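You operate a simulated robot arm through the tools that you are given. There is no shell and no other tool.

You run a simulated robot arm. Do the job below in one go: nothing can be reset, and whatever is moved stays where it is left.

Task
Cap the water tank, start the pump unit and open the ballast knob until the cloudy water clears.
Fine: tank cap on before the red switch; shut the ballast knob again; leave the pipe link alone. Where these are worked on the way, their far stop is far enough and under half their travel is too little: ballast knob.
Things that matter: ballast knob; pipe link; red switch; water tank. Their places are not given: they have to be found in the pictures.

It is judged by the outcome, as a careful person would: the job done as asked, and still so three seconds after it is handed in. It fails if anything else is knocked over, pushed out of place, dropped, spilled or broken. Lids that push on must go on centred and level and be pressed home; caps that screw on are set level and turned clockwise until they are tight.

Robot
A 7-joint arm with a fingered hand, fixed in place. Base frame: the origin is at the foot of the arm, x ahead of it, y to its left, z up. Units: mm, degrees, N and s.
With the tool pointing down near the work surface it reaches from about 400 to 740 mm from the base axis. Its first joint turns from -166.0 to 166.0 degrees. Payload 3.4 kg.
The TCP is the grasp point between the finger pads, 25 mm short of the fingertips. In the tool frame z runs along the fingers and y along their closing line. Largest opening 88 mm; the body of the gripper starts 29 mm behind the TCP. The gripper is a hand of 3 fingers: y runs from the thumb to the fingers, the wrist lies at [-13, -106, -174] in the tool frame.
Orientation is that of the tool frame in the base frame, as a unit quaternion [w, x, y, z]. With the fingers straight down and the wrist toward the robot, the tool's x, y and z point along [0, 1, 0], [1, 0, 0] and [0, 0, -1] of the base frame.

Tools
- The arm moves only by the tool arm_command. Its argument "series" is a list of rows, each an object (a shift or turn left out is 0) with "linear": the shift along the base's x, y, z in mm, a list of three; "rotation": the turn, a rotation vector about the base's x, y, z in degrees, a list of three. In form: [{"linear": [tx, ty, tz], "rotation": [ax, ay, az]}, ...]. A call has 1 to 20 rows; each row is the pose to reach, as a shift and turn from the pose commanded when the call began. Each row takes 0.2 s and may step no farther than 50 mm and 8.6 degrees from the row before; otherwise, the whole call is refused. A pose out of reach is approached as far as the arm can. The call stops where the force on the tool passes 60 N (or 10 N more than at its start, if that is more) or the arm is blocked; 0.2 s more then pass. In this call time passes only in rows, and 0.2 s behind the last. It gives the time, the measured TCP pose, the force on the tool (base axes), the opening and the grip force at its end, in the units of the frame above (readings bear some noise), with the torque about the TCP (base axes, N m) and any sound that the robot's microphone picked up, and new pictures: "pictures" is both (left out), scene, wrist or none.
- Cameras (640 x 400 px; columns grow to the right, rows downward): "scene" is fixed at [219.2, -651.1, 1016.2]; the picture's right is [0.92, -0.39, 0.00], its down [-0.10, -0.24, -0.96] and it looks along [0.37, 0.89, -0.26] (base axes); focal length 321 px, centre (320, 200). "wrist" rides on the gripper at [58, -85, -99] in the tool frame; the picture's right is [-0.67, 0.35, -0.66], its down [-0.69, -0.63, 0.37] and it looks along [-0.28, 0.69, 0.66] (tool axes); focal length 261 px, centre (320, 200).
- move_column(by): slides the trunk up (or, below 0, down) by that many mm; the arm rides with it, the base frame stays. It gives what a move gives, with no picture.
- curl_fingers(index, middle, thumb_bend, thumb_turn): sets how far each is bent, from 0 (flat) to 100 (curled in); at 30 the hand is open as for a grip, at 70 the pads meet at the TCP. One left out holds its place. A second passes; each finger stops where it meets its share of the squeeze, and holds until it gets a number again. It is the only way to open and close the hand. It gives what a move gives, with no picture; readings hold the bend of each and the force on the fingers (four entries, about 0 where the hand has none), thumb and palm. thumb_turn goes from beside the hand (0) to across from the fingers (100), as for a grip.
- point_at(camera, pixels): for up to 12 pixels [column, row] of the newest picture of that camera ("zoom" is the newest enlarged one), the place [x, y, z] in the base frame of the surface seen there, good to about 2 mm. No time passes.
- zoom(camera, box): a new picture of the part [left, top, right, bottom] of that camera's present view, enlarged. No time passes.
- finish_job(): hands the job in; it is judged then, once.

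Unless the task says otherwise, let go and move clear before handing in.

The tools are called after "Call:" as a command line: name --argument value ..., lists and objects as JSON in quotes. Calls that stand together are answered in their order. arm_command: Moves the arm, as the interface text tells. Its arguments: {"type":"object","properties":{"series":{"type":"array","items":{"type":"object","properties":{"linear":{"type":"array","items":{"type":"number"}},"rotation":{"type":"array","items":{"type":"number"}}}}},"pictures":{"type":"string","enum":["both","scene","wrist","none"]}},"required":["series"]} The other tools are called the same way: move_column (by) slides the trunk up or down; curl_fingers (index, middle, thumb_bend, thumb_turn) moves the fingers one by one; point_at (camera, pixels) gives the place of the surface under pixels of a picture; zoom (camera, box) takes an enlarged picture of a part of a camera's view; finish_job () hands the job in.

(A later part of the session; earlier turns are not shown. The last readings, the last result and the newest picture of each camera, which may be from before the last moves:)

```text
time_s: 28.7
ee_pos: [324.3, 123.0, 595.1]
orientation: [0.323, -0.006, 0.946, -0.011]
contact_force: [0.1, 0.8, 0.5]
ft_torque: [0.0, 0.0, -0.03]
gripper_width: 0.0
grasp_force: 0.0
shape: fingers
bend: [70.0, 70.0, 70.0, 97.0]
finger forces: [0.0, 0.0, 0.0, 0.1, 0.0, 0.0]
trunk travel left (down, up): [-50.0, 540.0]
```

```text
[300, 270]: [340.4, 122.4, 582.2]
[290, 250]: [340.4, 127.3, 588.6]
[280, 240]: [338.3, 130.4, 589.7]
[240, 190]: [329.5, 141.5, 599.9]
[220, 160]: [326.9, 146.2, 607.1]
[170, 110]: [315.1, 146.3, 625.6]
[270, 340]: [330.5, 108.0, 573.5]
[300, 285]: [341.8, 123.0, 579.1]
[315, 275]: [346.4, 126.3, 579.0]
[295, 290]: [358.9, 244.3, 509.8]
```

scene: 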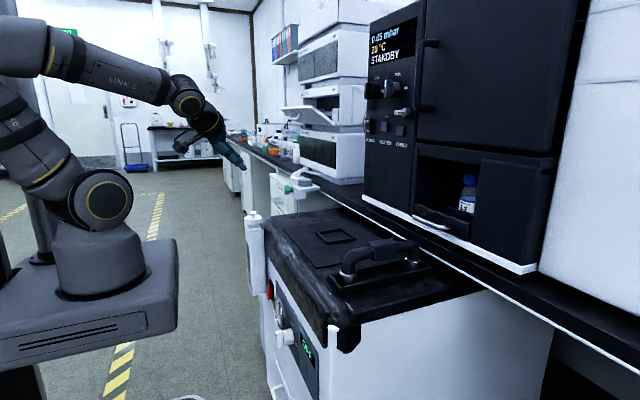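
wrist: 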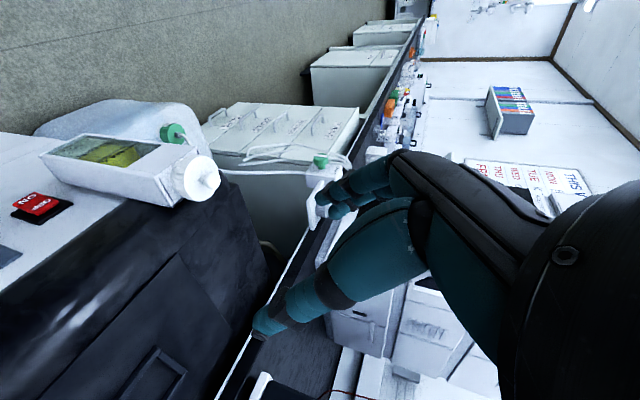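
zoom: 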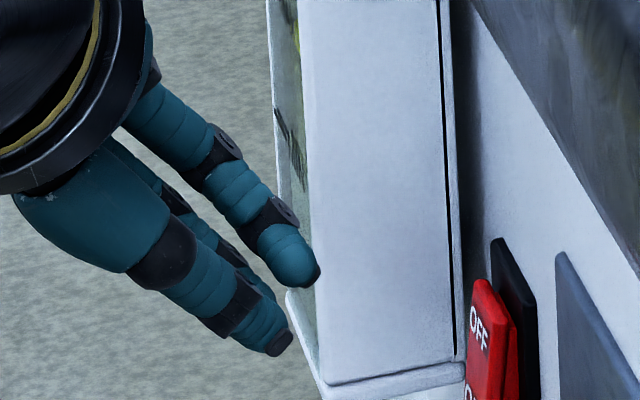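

The foremost fingertip is at TCP +(23,3,-17) and the knuckles reach only +27 in y, so the tank is clear. I'll move the hand to just in front of the ON half.

Call:
arm_command --series '[{"linear": [5, 12, -25]}, {"linear": [12, 24, -50]}, {"linear": [20, 34, -70]}]'

Call:
zoom --camera "scene" --box '[220, 260, 300, 310]'

```text
time_s: 29.5
ee_pos: [360.4, 160.4, 549.7]
orientation: [0.341, -0.001, 0.94, 0.0]
contact_force: [0.1, -0.3, 0.3]
ft_torque: [-0.02, 0.02, 0.01]
gripper_width: 0.0
grasp_force: 0.1
shape: fingers
bend: [70.0, 70.0, 70.0, 97.0]
finger forces: [0.1, 0.1, 0.0, 0.0, 0.0, 0.0]
out of reach, approached as far as the arm can: row 1, 2, 3
trunk travel left (down, up): [-50.0, 540.0]
```

scene: 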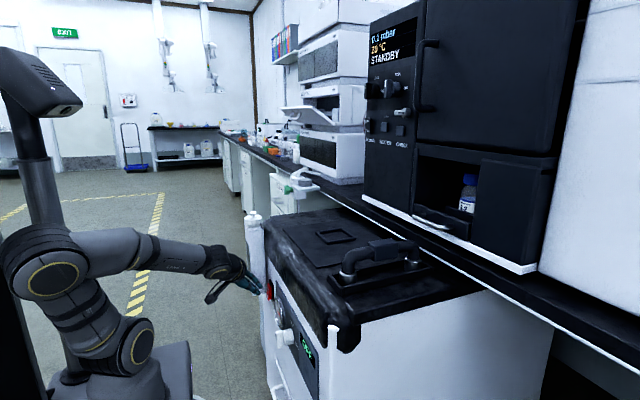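
wrist: 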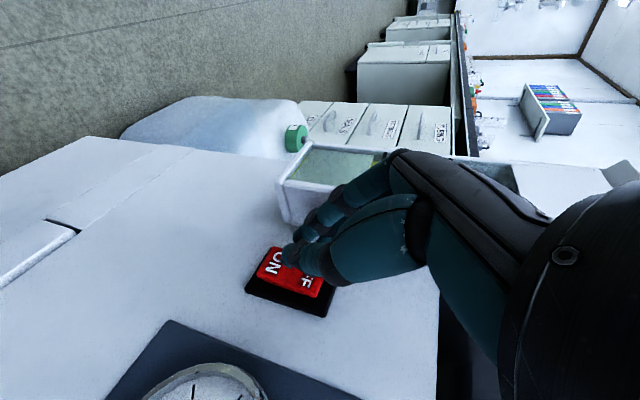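

```text
8.00 times, centred on (260, 285) of scene
```

zoom: 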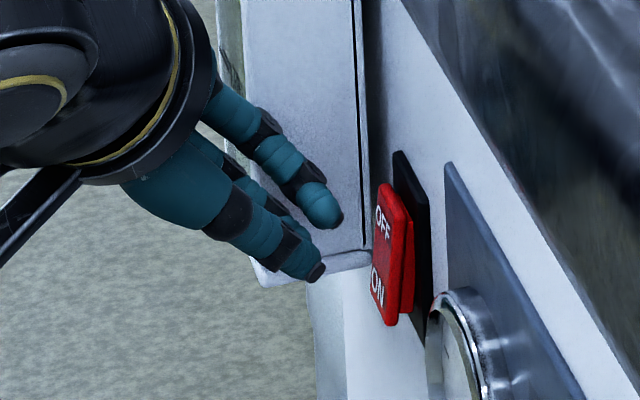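

The pose closer to the base was out of reach and the hand stopped at (360,160,550), just in front of the rocker. The target itself is farther out, so I'll try a small forward command and see where it lands.

Call:
arm_command --series '[{"linear": [14, 0, 0]}, {"linear": [26, 0, 0]}]' --pictures "wrist"

Call:
zoom --camera "scene" --box '[220, 260, 300, 310]'

```text
time_s: 30.1
ee_pos: [379.1, 161.5, 547.9]
orientation: [0.339, -0.005, 0.941, -0.001]
contact_force: [-37.9, 8.4, -1.9]
ft_torque: [0.05, 0.23, 0.16]
gripper_width: 0.0
grasp_force: 18.8
shape: fingers
bend: [70.0, 76.0, 70.0, 97.0]
finger forces: [0.0, 37.9, 0.0, 0.2, 0.0, 0.0]
trunk travel left (down, up): [-50.0, 540.0]
```

wrist: 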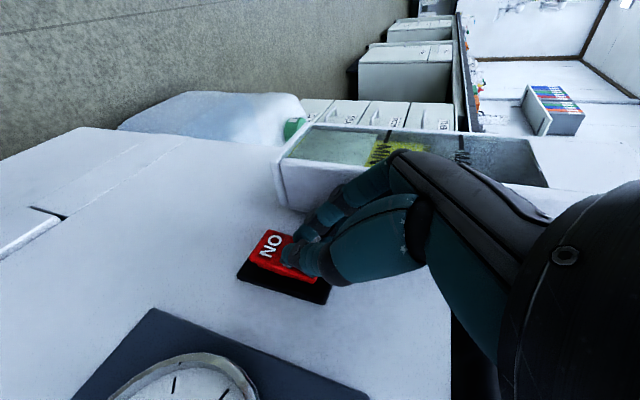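

```text
8.00 times, centred on (260, 285) of scene
```

zoom: 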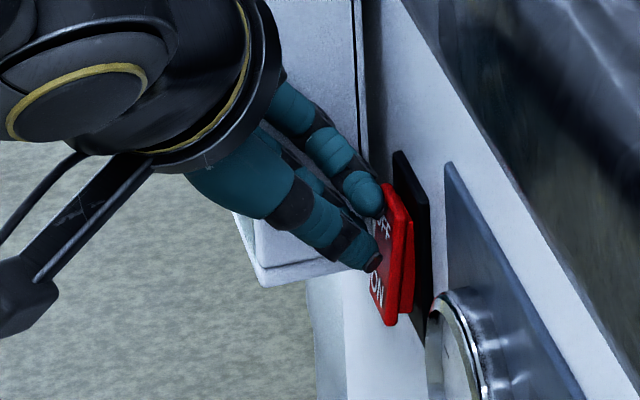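

The fingertip is pressing the OFF half (38 N), harmless since it is already off. I'll back off and go lower for the ON half.

Call:
arm_command --series '[{"linear": [-15, 0, 0]}, {"linear": [-22, -2, -6]}, {"linear": [-20, -3, -14]}, {"linear": [-20, -3, -24]}]' --pictures "none"

Call:
zoom --camera "scene" --box '[220, 260, 300, 310]'

```text
time_s: 31.1
ee_pos: [369.2, 159.7, 529.8]
orientation: [0.341, 0.0, 0.94, -0.001]
contact_force: [-1.2, 0.2, 0.4]
ft_torque: [0.0, -0.01, 0.01]
gripper_width: 0.0
grasp_force: 0.0
shape: fingers
bend: [70.0, 70.0, 70.0, 97.0]
finger forces: [0.1, 0.0, 0.0, 0.1, 0.1, 0.0]
out of reach, approached as far as the arm can: row 4
trunk travel left (down, up): [-50.0, 540.0]
```

```text
8.00 times, centred on (260, 285) of scene
```

zoom: 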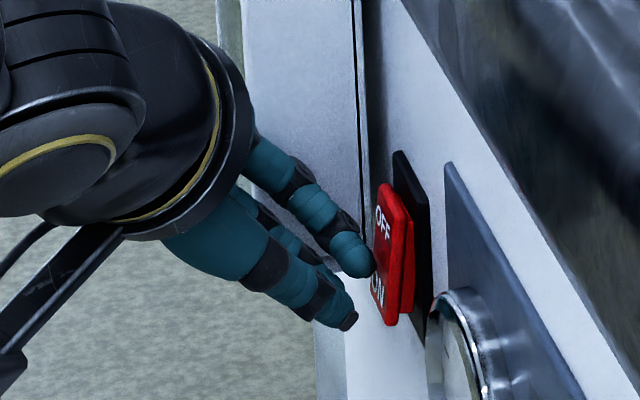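

The fingertip is now in front of the rocker's middle-low part. I'll go slightly lower and then press forward.

Call:
arm_command --series '[{"linear": [3, -2, -8]}, {"linear": [9, -2, -8]}, {"linear": [15, -2, -8]}]' --pictures "both"

Call:
zoom --camera "scene" --box '[220, 260, 300, 310]'

```text
time_s: 31.9
ee_pos: [376.9, 158.5, 517.5]
orientation: [0.335, -0.007, 0.942, -0.003]
contact_force: [-54.6, 10.8, -10.4]
ft_torque: [0.1, 0.65, 0.31]
gripper_width: 0.0
grasp_force: 27.6
shape: fingers
bend: [70.0, 75.0, 70.0, 97.0]
finger forces: [0.0, 55.0, 0.0, 0.0, 0.1, 0.0]
trunk travel left (down, up): [-50.0, 540.0]
```

scene: 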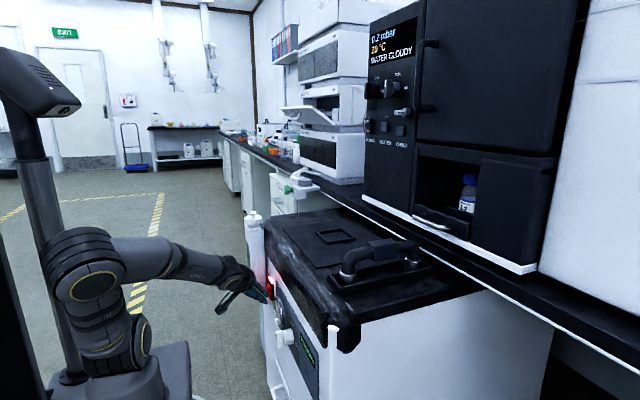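
wrist: 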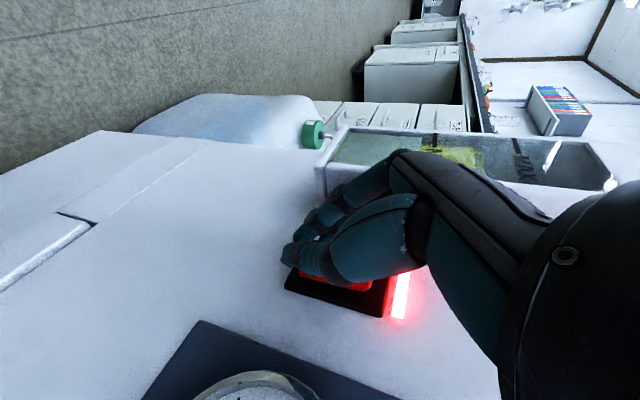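

```text
8.00 times, centred on (260, 285) of scene
```

zoom: 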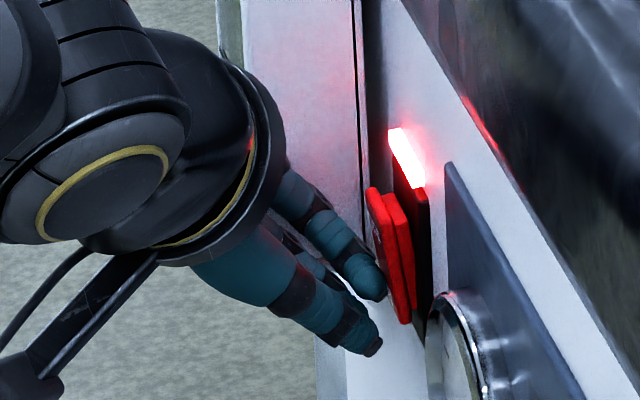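

The rocker flipped, its lamp is lit, and the cabinet display now reads "WATER CLOUDY". I'll back off and check that the switch stays on.

Call:
arm_command --series '[{"linear": [-10, 0, 0]}, {"linear": [-14, 0, 8]}, {"linear": [-16, -10, 25]}, {"linear": [-20, -25, 45]}]'

Call:
zoom --camera "scene" --box '[220, 260, 332, 350]'

Call:
zoom --camera "scene" --box '[350, 0, 446, 60]'

```text
time_s: 32.9
ee_pos: [365.2, 130.7, 566.4]
orientation: [0.342, 0.0, 0.94, -0.001]
contact_force: [0.7, 0.2, -0.4]
ft_torque: [0.02, 0.02, 0.02]
gripper_width: 0.0
grasp_force: 0.1
shape: fingers
bend: [70.0, 70.0, 70.0, 97.0]
finger forces: [0.0, 0.1, 0.1, 0.0, 0.0, 0.1]
trunk travel left (down, up): [-50.0, 540.0]
```

scene: 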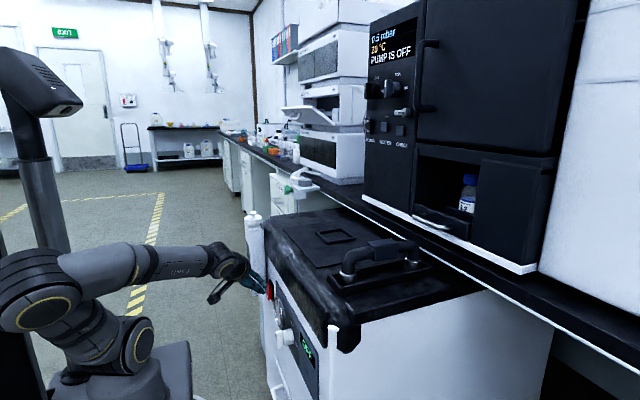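
wrist: 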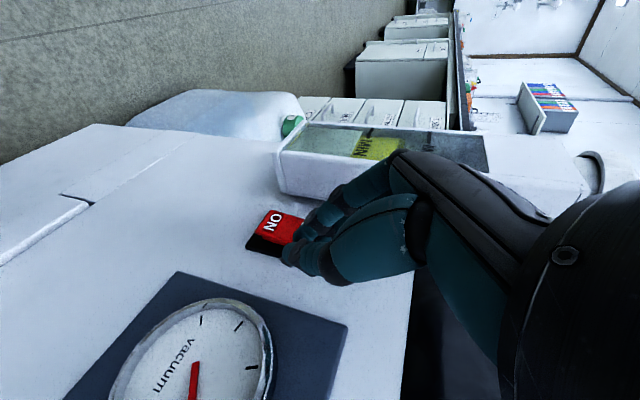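

```text
4.44 times, centred on (276, 305) of scene
```

zoom: 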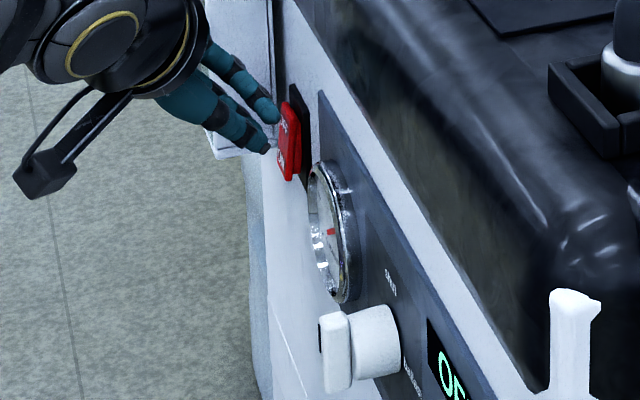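

```text
6.67 times, centred on (398, 30) of scene
```

zoom: 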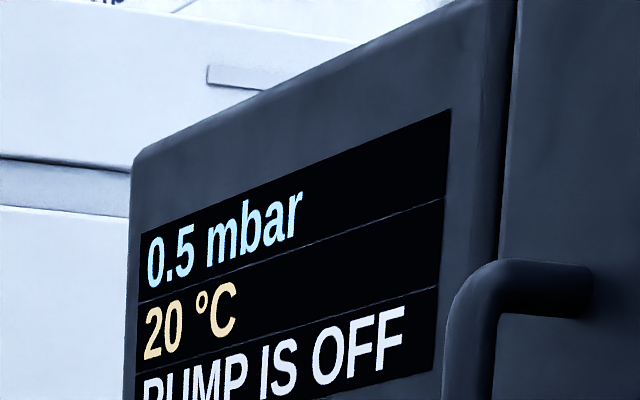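

Retreating upward brushed the rocker's upper half and the display reads "PUMP IS OFF", so it must be pressed again with a cleaner retreat. The arm is at its inner reach limit; raising the trunk will give more room, so I'll check the cover's front edge first.

Call:
zoom --camera "scene" --box '[262, 220, 358, 280]'

Call:
point_at --camera "zoom" --pixels '[[60, 100], [60, 200], [60, 300], [80, 350], [120, 330], [100, 250], [150, 300], [150, 380], [120, 200], [45, 260], [95, 380], [200, 350]]'

```text
6.67 times, centred on (310, 250) of scene
```

zoom: 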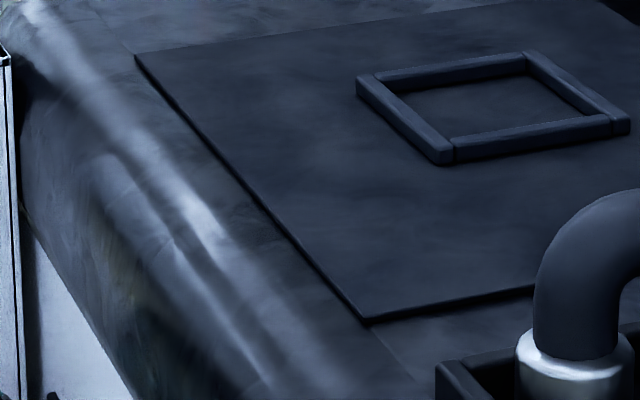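

```text
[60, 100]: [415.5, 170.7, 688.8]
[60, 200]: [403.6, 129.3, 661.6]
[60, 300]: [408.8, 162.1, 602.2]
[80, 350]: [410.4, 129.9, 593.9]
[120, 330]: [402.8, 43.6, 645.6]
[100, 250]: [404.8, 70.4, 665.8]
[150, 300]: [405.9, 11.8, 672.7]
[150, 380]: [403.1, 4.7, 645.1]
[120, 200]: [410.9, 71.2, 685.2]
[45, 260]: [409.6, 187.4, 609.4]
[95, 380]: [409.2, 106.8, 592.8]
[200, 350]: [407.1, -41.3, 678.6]
```

The cover's front is at x≈402–405. I'll pitch the hand back toward vertical while moving it back from the panel, then raise the trunk so the arm can reach down with more room.

Call:
arm_command --series '[{"linear": [-3, -5, 0], "rotation": [0, 7.5, 0]}, {"linear": [-10, -10, 0], "rotation": [0, 15, 0]}, {"linear": [-18, -10, 0], "rotation": [0, 22.5, 0]}, {"linear": [-26, -10, 0], "rotation": [0, 30, 0]}]' --pictures "none"

Call:
move_column --by 150

Call:
zoom --camera "scene" --box '[0, 0, 640, 400]'

```text
time_s: 33.9
ee_pos: [338.2, 121.3, 564.5]
orientation: [0.086, -0.001, 0.996, 0.0]
contact_force: [0.4, -0.6, -0.3]
ft_torque: [0.01, 0.0, 0.01]
gripper_width: 0.0
grasp_force: 0.0
shape: fingers
bend: [70.0, 70.0, 70.0, 97.0]
finger forces: [0.0, 0.0, 0.0, 0.0, 0.1, 0.1]
trunk travel left (down, up): [-50.0, 540.0]
```

```text
time_s: 35.6
ee_pos: [337.5, 121.1, 715.4]
orientation: [0.086, -0.001, 0.996, 0.0]
contact_force: [0.0, -0.5, 0.2]
ft_torque: [-0.02, 0.02, -0.04]
gripper_width: 0.0
grasp_force: 0.1
shape: fingers
bend: [70.0, 70.0, 70.0, 97.0]
finger forces: [0.0, 0.0, 0.1, 0.0, 0.1, 0.0]
trunk travel left (down, up): [-200.0, 390.0]
```

```text
1.00 times, centred on (320, 200) of scene (not enlarged: the box is as wide or as high as the picture)
```

zoom: 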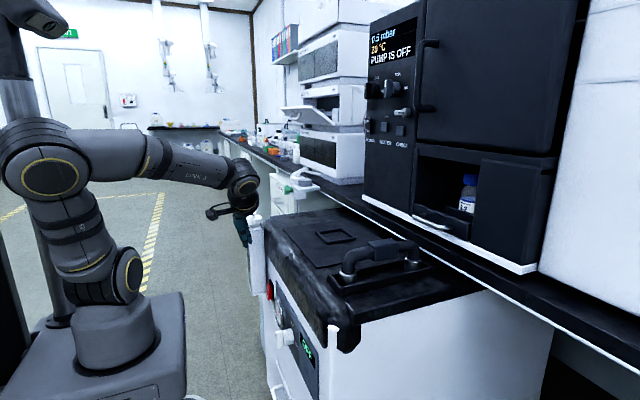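

Trunk motion is clean. I'll raise it another 150 mm, then bring the arm down in front of the panel (x≈338, clear of cover and knob).

Call:
move_column --by 150

Call:
arm_command --series '[{"linear": [0, 0, -45]}, {"linear": [0, 0, -90]}, {"linear": [0, 0, -135]}, {"linear": [0, 0, -180]}, {"linear": [0, 0, -225]}, {"linear": [0, 0, -270]}, {"linear": [0, 0, -315]}]'

```text
time_s: 37.4
ee_pos: [338.6, 120.3, 865.6]
orientation: [0.086, -0.001, 0.996, -0.001]
contact_force: [1.4, -0.2, -0.7]
ft_torque: [0.01, 0.0, 0.02]
gripper_width: 0.0
grasp_force: 0.1
shape: fingers
bend: [70.0, 70.0, 70.0, 97.0]
finger forces: [0.1, 0.0, 0.0, 0.0, 0.1, 0.1]
trunk travel left (down, up): [-350.0, 240.0]
```

```text
time_s: 39.0
ee_pos: [334.8, 121.5, 549.7]
orientation: [0.086, 0.0, 0.996, -0.001]
contact_force: [0.4, 0.0, -0.8]
ft_torque: [0.05, 0.04, -0.01]
gripper_width: 0.0
grasp_force: 0.0
shape: fingers
bend: [70.0, 70.0, 70.0, 97.0]
finger forces: [0.1, 0.1, 0.0, 0.1, 0.1, 0.0]
trunk travel left (down, up): [-350.0, 240.0]
```

scene: 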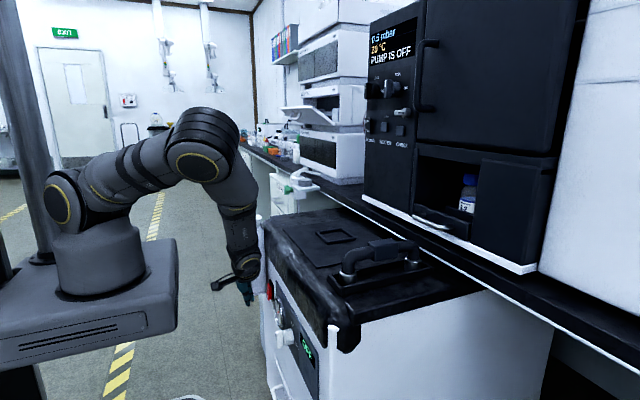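
wrist: 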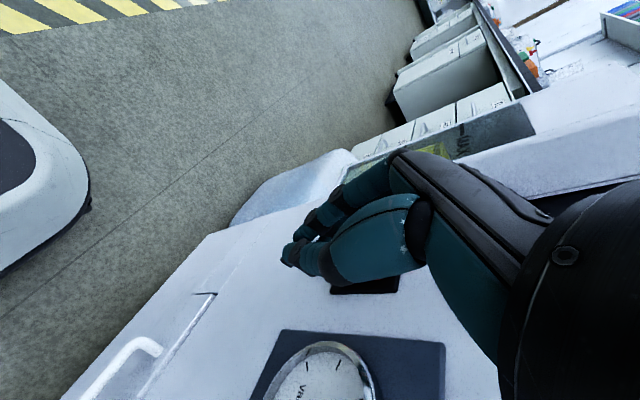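

The arm now reaches down from above with plenty of room. I'll pitch the fingers forward 40° again in front of the switch, staying 30+ mm off the panel.

Call:
arm_command --series '[{"linear": [0, 6, -4], "rotation": [0, -8, 0]}, {"linear": [0, 12, -8], "rotation": [0, -15, 0]}, {"linear": [0, 20, -14], "rotation": [0, -22, 0]}, {"linear": [0, 28, -20], "rotation": [0, -30, 0]}, {"linear": [0, 34, -26], "rotation": [0, -30, 0]}]'

Call:
zoom --camera "scene" --box '[210, 250, 306, 310]'

```text
time_s: 40.2
ee_pos: [337.6, 154.3, 522.9]
orientation: [0.342, -0.001, 0.94, -0.001]
contact_force: [-0.8, -0.8, 0.2]
ft_torque: [0.0, 0.02, 0.01]
gripper_width: 0.0
grasp_force: 0.1
shape: fingers
bend: [70.0, 70.0, 70.0, 97.0]
finger forces: [0.0, 0.0, 0.0, 0.0, 0.0, 0.1]
trunk travel left (down, up): [-350.0, 240.0]
```

scene: 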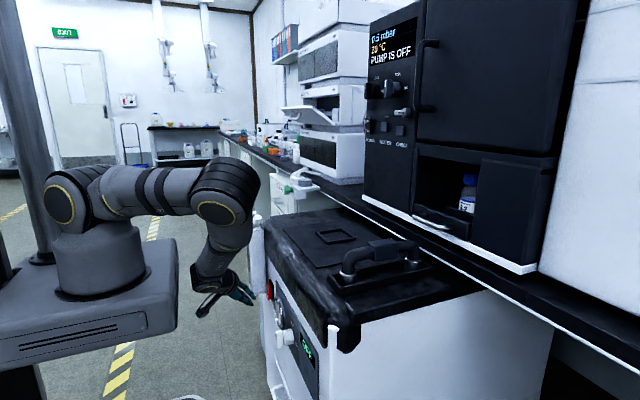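
wrist: 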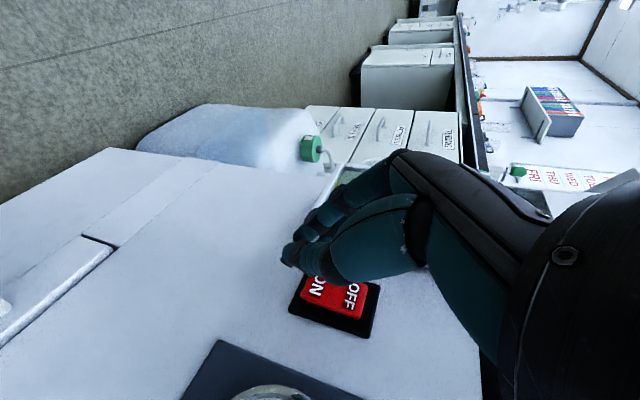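

```text
6.67 times, centred on (258, 280) of scene
```

zoom: 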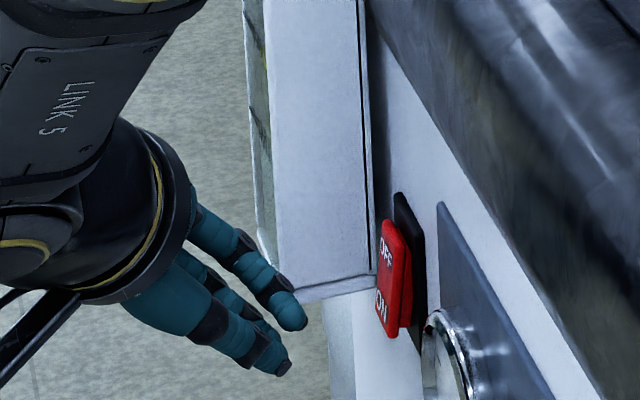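

The fingertip is lined up with the ON half at about (361,157,506). I'll press straight forward in small steps, then retreat straight back.

Call:
arm_command --series '[{"linear": [15, 2, 2]}, {"linear": [28, 2, 2]}, {"linear": [33, 2, 2]}, {"linear": [37, 2, 2]}, {"linear": [40, 2, 2]}]' --pictures "none"

Call:
zoom --camera "scene" --box '[210, 250, 306, 310]'

```text
time_s: 41.4
ee_pos: [373.4, 158.8, 525.6]
orientation: [0.338, -0.002, 0.941, 0.002]
contact_force: [-22.5, 1.4, -6.0]
ft_torque: [0.03, 0.39, 0.09]
gripper_width: 0.0
grasp_force: 11.9
shape: fingers
bend: [70.0, 71.0, 70.0, 97.0]
finger forces: [0.0, 24.2, 0.1, 0.0, 0.0, 0.0]
trunk travel left (down, up): [-350.0, 240.0]
```

```text
6.67 times, centred on (258, 280) of scene
```

zoom: 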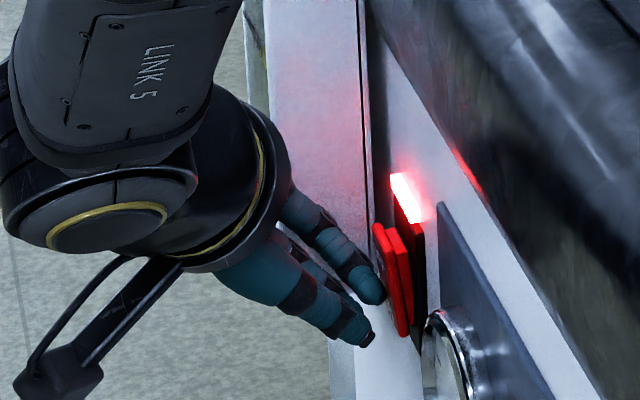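

The lamp is lit again. Now I'll retreat straight back along -x with no upward motion.

Call:
arm_command --series '[{"linear": [-12, 0, 0]}, {"linear": [-25, 0, 0]}, {"linear": [-40, 0, 0]}]'

Call:
zoom --camera "scene" --box '[210, 250, 306, 310]'

Call:
zoom --camera "scene" --box '[350, 0, 446, 60]'

```text
time_s: 42.2
ee_pos: [338.8, 156.0, 525.5]
orientation: [0.342, 0.0, 0.94, -0.001]
contact_force: [0.1, -0.8, 0.0]
ft_torque: [0.02, 0.01, -0.04]
gripper_width: 0.1
grasp_force: 0.1
shape: fingers
bend: [70.0, 70.0, 70.0, 97.0]
finger forces: [0.0, 0.1, 0.0, 0.0, 0.0, 0.0]
trunk travel left (down, up): [-350.0, 240.0]
```

scene: 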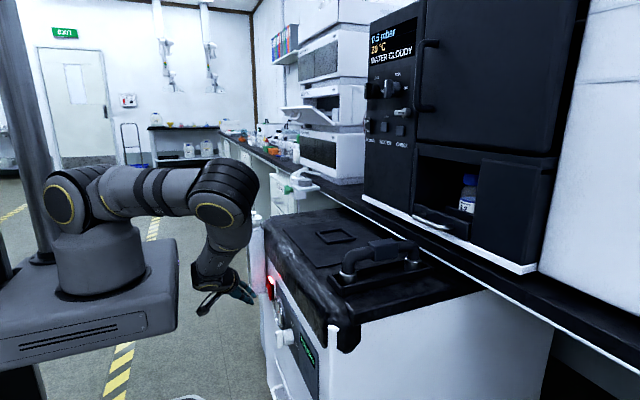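
wrist: 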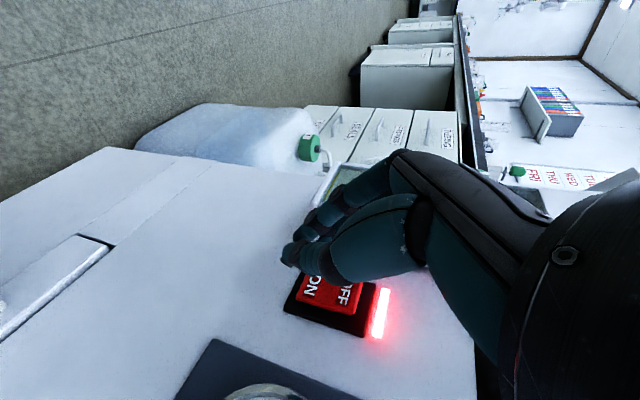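

```text
6.67 times, centred on (258, 280) of scene
```

zoom: 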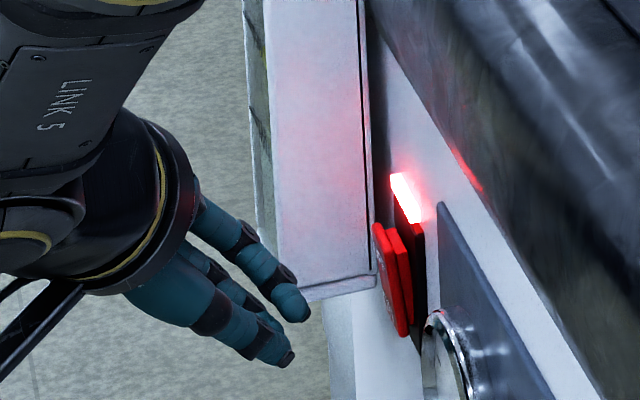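

```text
6.67 times, centred on (398, 30) of scene
```

zoom: 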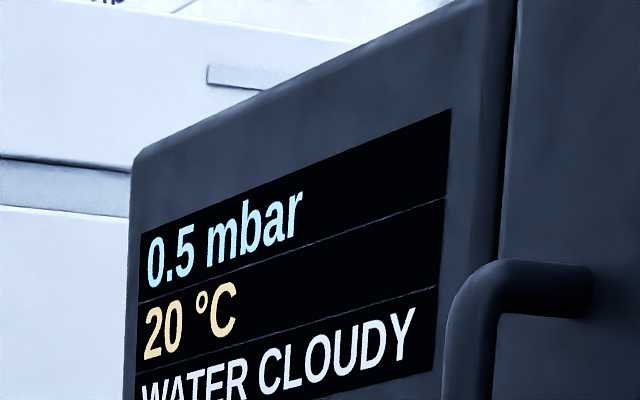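

The pump is on and the display says "WATER CLOUDY"; the switch stays lit. For the ballast knob I'll use the middle finger alone as a pusher, so I'll curl the index finger and move the thumb aside, then look.

Call:
curl_fingers --index 100 --middle 65 --thumb_bend 10 --thumb_turn 0

Call:
zoom --camera "scene" --box '[180, 240, 308, 320]'

Call:
zoom --camera "wrist" --box '[200, 130, 440, 330]'

```text
time_s: 43.2
ee_pos: [336.7, 156.4, 526.1]
orientation: [0.341, 0.0, 0.94, -0.001]
contact_force: [-0.8, 0.7, -0.2]
ft_torque: [0.0, -0.03, -0.01]
gripper_width: 79.5
grasp_force: 0.1
shape: fingers
bend: [100.0, 65.0, 10.0, 0.0]
finger forces: [0.0, 0.0, 0.0, 0.1, 0.0, 0.1]
trunk travel left (down, up): [-350.0, 240.0]
```

```text
5.00 times, centred on (244, 280) of scene
```

zoom: 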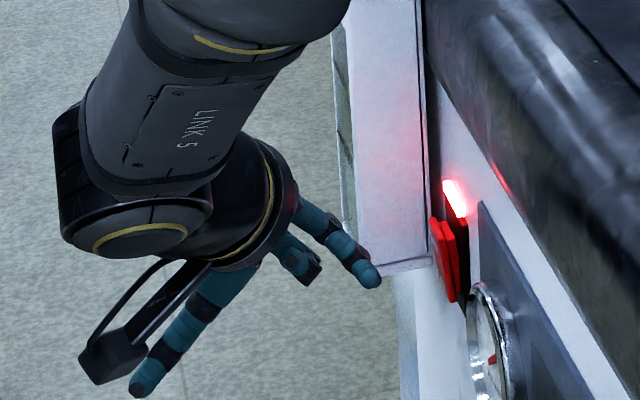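

```text
2.00 times, centred on (320, 230) of wrist
```

zoom: 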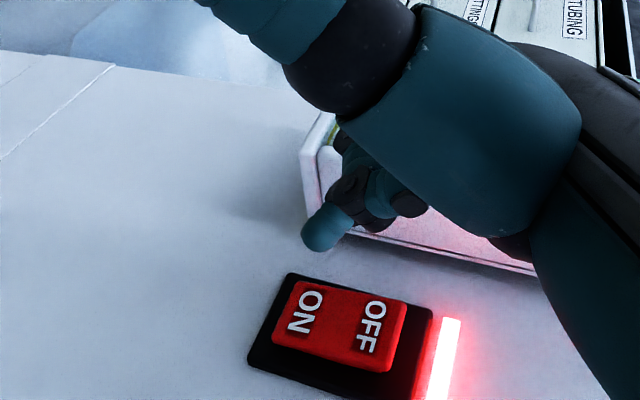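

The middle finger now stands out alone (scene zoom tip at ~(372,278)), with the index curled and the thumb back. I'll measure the fingertip relative to the TCP.

Call:
point_at --camera "zoom" --pixels '[[325, 225], [310, 235], [340, 225], [325, 245], [345, 205], [355, 190], [320, 210], [350, 150]]'

Call:
zoom --camera "scene" --box '[228, 275, 268, 300]'

Call:
point_at --camera "zoom" --pixels '[[320, 200], [350, 220], [365, 235], [330, 180], [280, 150], [240, 120], [300, 210], [180, 170], [150, 180], [380, 215], [340, 245], [355, 190]]'

```text
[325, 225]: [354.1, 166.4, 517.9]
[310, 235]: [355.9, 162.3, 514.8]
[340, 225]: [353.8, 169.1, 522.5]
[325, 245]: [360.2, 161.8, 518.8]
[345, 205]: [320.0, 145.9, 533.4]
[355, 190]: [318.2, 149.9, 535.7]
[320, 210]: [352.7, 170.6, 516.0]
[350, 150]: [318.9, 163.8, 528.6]
```

```text
16.00 times, centred on (248, 288) of scene
```

zoom: 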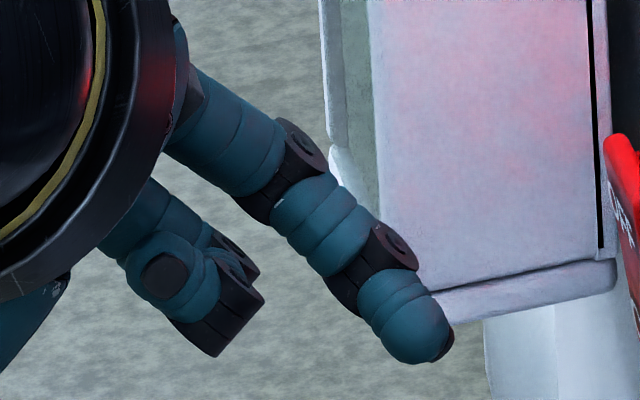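

```text
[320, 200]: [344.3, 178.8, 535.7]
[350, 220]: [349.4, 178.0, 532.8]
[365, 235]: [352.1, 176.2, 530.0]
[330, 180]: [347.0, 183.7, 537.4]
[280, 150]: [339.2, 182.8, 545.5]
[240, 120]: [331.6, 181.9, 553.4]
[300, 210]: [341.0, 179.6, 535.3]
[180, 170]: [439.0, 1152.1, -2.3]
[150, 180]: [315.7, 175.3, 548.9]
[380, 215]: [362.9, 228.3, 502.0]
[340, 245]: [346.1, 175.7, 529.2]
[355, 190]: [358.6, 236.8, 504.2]
```

I'll sample the fingertip itself in this enlarged picture.

Call:
point_at --camera "zoom" --pixels '[[410, 330], [430, 330], [442, 345], [415, 355], [400, 340], [400, 300], [420, 300], [380, 320], [390, 275], [395, 240], [360, 300], [220, 330]]'

```text
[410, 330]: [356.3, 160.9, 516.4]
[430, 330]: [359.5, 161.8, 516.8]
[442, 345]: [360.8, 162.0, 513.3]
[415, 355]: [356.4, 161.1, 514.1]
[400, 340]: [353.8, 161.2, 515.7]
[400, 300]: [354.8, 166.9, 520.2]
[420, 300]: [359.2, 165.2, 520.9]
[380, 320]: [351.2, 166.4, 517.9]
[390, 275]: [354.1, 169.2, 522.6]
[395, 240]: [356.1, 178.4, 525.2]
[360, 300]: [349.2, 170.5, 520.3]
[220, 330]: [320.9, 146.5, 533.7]
```

The fingertip centre is about TCP +(20,9,-10). I'll move right along the panel front (tips near x≈355, clear of the gauge) to a spot left of the ballast knob.

Call:
arm_command --series '[{"linear": [-2, -30, 5]}, {"linear": [-2, -70, 10]}, {"linear": [-2, -110, 14]}, {"linear": [-2, -145, 14]}, {"linear": [-2, -165, 14]}]'

Call:
zoom --camera "scene" --box '[240, 300, 336, 360]'

Call:
zoom --camera "wrist" --box '[160, 130, 480, 330]'

```text
time_s: 44.4
ee_pos: [337.1, -8.0, 538.4]
orientation: [0.341, -0.002, 0.94, -0.001]
contact_force: [-0.6, 0.5, 0.8]
ft_torque: [-0.02, -0.01, 0.0]
gripper_width: 79.9
grasp_force: 0.1
shape: fingers
bend: [100.0, 65.0, 10.0, 0.0]
finger forces: [0.0, 0.1, 0.0, 0.1, 0.0, 0.1]
trunk travel left (down, up): [-350.0, 240.0]
```

scene: 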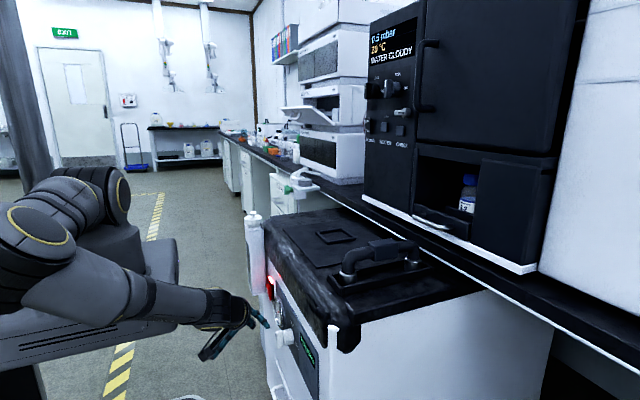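
wrist: 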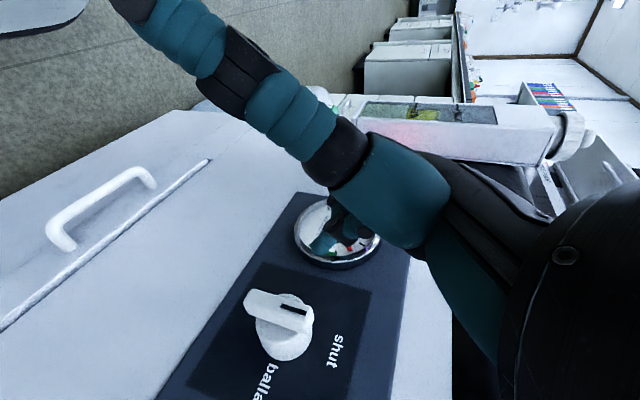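

```text
6.67 times, centred on (288, 330) of scene
```

zoom: 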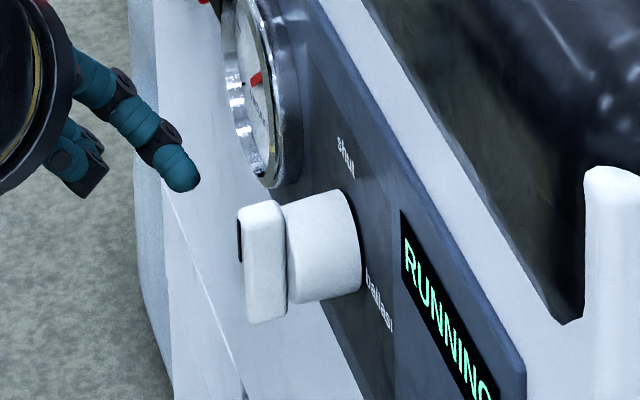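

```text
2.00 times, centred on (320, 230) of wrist
```

zoom: 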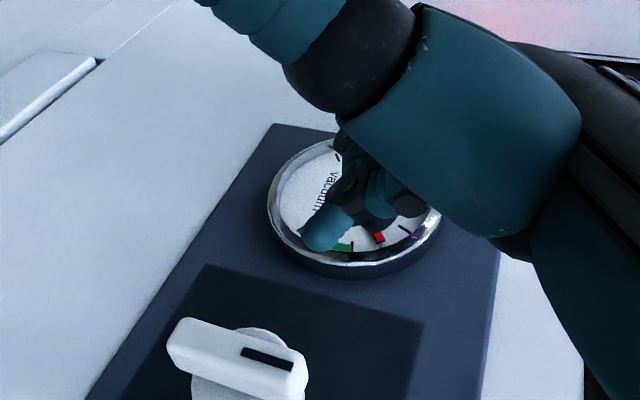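

The unit's display reads "RUNNING" and the ballast knob is in clear view at wrist (283,320), mark toward "shut". I'll measure the bar precisely.

Call:
zoom --camera "wrist" --box '[216, 270, 376, 370]'

Call:
point_at --camera "zoom" --pixels '[[120, 95], [140, 130], [115, 125], [250, 150], [340, 165], [375, 190], [370, 160], [310, 150], [200, 110], [270, 330], [390, 230], [470, 310]]'

```text
4.00 times, centred on (296, 320) of wrist
```

zoom: 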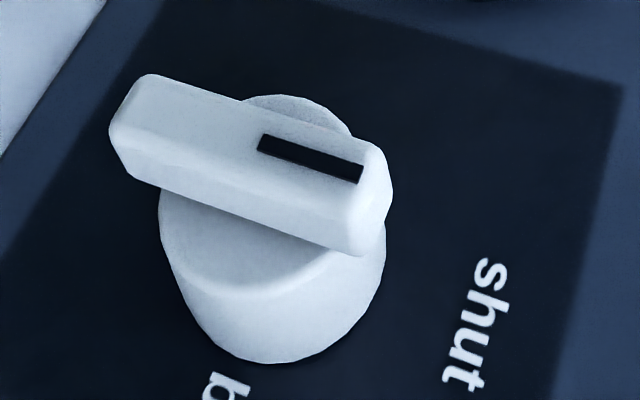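

```text
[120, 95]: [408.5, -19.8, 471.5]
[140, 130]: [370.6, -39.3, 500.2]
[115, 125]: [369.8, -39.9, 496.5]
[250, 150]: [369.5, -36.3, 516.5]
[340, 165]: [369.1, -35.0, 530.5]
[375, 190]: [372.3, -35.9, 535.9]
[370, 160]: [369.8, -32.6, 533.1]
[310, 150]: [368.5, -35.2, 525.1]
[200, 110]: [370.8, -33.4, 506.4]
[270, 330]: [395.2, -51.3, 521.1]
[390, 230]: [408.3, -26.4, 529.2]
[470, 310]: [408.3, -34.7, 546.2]
```

I'll take a few more points to get the bar's width and both side faces.

Call:
point_at --camera "zoom" --pixels '[[210, 95], [250, 108], [330, 135], [180, 150], [250, 172], [300, 190], [200, 180], [250, 200], [310, 225], [340, 245], [290, 105], [270, 270]]'

```text
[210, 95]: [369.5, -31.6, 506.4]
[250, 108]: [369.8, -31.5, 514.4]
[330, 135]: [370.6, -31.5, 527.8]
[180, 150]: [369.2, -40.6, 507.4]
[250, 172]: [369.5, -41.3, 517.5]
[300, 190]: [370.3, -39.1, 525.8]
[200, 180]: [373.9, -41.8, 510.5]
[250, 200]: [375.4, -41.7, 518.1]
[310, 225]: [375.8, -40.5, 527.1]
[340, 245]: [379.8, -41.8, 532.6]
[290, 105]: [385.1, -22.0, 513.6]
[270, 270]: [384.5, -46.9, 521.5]
```

The bar spans y −30.5 to −42 (centre −36.3), z 496–535.5, front x≈369. I'll bring the fingertip just left of the bar's upper half.

Call:
arm_command --series '[{"linear": [8, -4, 0]}, {"linear": [16, -8, -1]}]'

Call:
zoom --camera "scene" --box '[256, 312, 304, 342]'

Call:
zoom --camera "wrist" --box '[216, 230, 376, 350]'

```text
time_s: 45.0
ee_pos: [352.2, -17.3, 537.7]
orientation: [0.341, 0.0, 0.94, -0.001]
contact_force: [0.1, -0.3, 0.1]
ft_torque: [-0.01, -0.01, 0.02]
gripper_width: 80.0
grasp_force: 0.1
shape: fingers
bend: [100.0, 65.0, 10.0, 0.0]
finger forces: [0.0, 0.1, 0.0, 0.0, 0.1, 0.1]
trunk travel left (down, up): [-350.0, 240.0]
```

scene: 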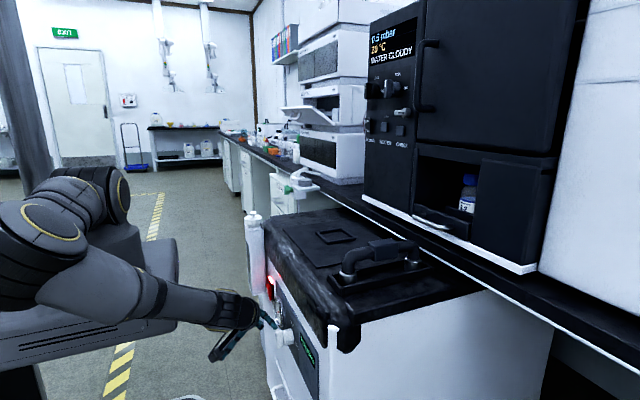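
wrist: 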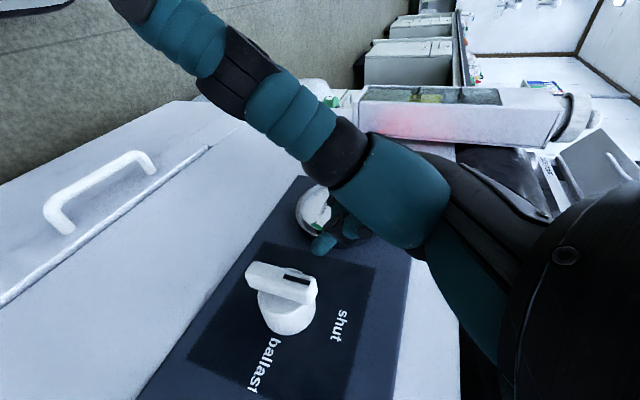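

```text
13.33 times, centred on (280, 327) of scene
```

zoom: 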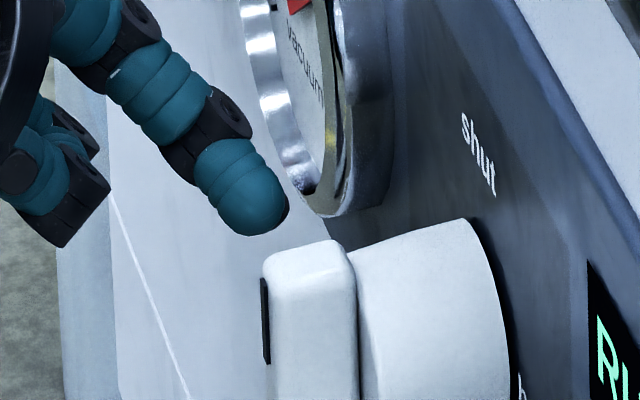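

```text
3.33 times, centred on (296, 290) of wrist
```

zoom: 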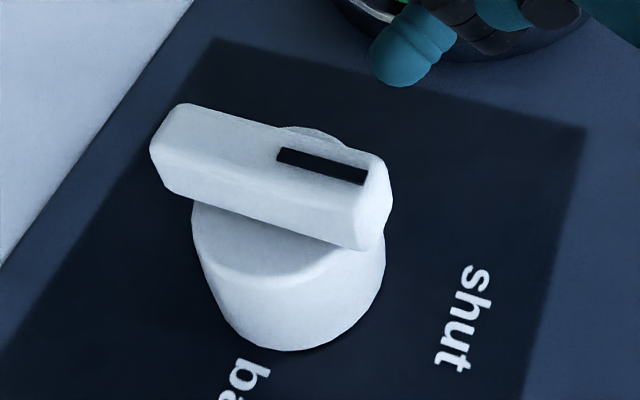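

I'll measure the fingertip versus the bar in this wrist view, where both are visible (tip at zoom (395,75)).

Call:
point_at --camera "zoom" --pixels '[[395, 80], [378, 65], [405, 60], [420, 70], [395, 45], [385, 78], [430, 50], [280, 130], [370, 165]]'

Call:
zoom --camera "scene" --box '[256, 312, 304, 342]'

Call:
point_at --camera "zoom" --pixels '[[255, 200], [280, 210], [286, 205], [255, 230], [230, 210], [260, 170], [285, 190], [240, 150], [310, 250], [310, 330], [270, 270], [340, 330]]'

```text
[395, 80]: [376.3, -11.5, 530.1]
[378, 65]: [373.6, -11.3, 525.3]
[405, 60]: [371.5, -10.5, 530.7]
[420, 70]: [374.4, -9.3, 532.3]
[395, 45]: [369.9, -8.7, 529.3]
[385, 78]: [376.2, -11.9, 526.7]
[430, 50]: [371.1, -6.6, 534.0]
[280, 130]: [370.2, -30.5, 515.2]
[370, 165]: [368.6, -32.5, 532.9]
```

```text
13.33 times, centred on (280, 327) of scene
```

zoom: 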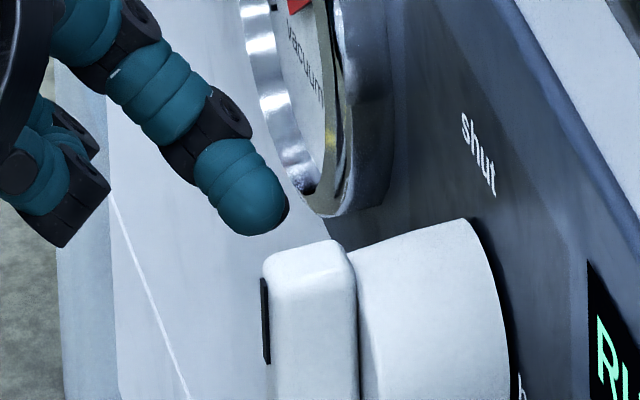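

```text
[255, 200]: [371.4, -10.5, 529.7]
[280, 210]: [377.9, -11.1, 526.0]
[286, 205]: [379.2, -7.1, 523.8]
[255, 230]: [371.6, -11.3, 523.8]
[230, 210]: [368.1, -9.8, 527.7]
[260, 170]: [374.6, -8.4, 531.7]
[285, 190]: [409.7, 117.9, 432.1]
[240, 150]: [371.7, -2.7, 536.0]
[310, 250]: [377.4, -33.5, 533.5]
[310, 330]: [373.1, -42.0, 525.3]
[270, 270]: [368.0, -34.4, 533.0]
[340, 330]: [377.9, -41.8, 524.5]
```

The fingertip's right surface is at y≈−11.8 and the bar's left face at −30.5. I'll push it along an arc around the knob axis, starting with about 30°, then check.

Call:
arm_command --series '[{"linear": [-1, -10, 0]}, {"linear": [-1, -18.7, 0]}, {"linear": [-1, -22.2, 2.7]}, {"linear": [-1, -26.3, 4.4]}]' --pictures "wrist"

Call:
zoom --camera "scene" --box '[256, 312, 304, 342]'

```text
time_s: 46.0
ee_pos: [351.5, -42.9, 542.8]
orientation: [0.34, 0.0, 0.94, -0.001]
contact_force: [0.1, 0.0, -0.4]
ft_torque: [-0.02, 0.02, 0.03]
gripper_width: 79.7
grasp_force: 0.5
shape: fingers
bend: [100.0, 64.0, 10.0, 0.0]
finger forces: [0.1, 0.7, 0.0, 0.1, 0.0, 0.0]
trunk travel left (down, up): [-350.0, 240.0]
```

wrist: 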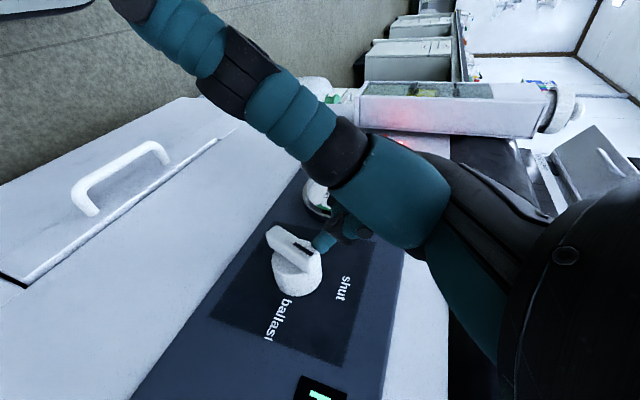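

```text
13.33 times, centred on (280, 327) of scene
```

zoom: 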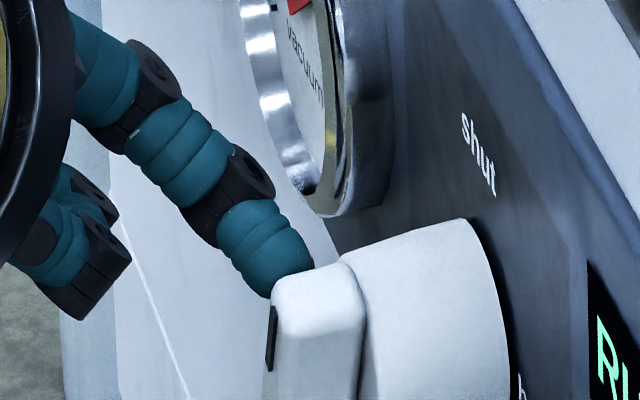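

The knob turns easily (under 1 N). I'll continue along the arc toward "ballast".

Call:
arm_command --series '[{"linear": [0, -4.4, 0.6]}, {"linear": [0, -8.8, 0.1]}, {"linear": [0, -13, -1.6]}, {"linear": [0, -16.5, -4.3]}]' --pictures "wrist"

Call:
zoom --camera "scene" --box '[256, 312, 304, 342]'

Call:
zoom --camera "wrist" --box '[216, 190, 376, 310]'

```text
time_s: 47.0
ee_pos: [351.7, -57.5, 537.9]
orientation: [0.341, -0.001, 0.94, 0.0]
contact_force: [0.2, -0.8, -0.2]
ft_torque: [-0.05, 0.04, -0.01]
gripper_width: 79.9
grasp_force: 0.0
shape: fingers
bend: [100.0, 65.0, 10.0, 0.0]
finger forces: [0.0, 0.0, 0.0, 0.0, 0.0, 0.0]
trunk travel left (down, up): [-350.0, 240.0]
```

wrist: 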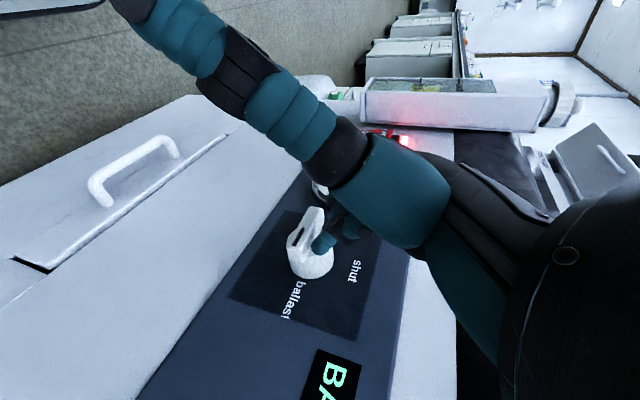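

```text
13.33 times, centred on (280, 327) of scene
```

zoom: 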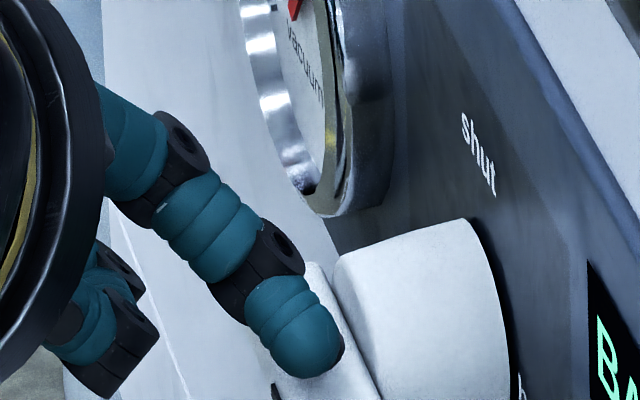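

```text
3.33 times, centred on (296, 250) of wrist
```

zoom: 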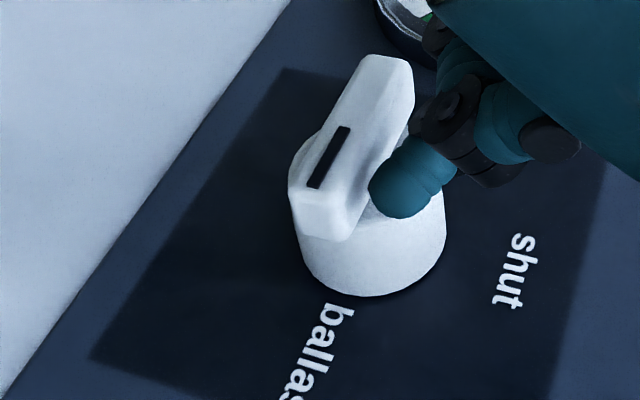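

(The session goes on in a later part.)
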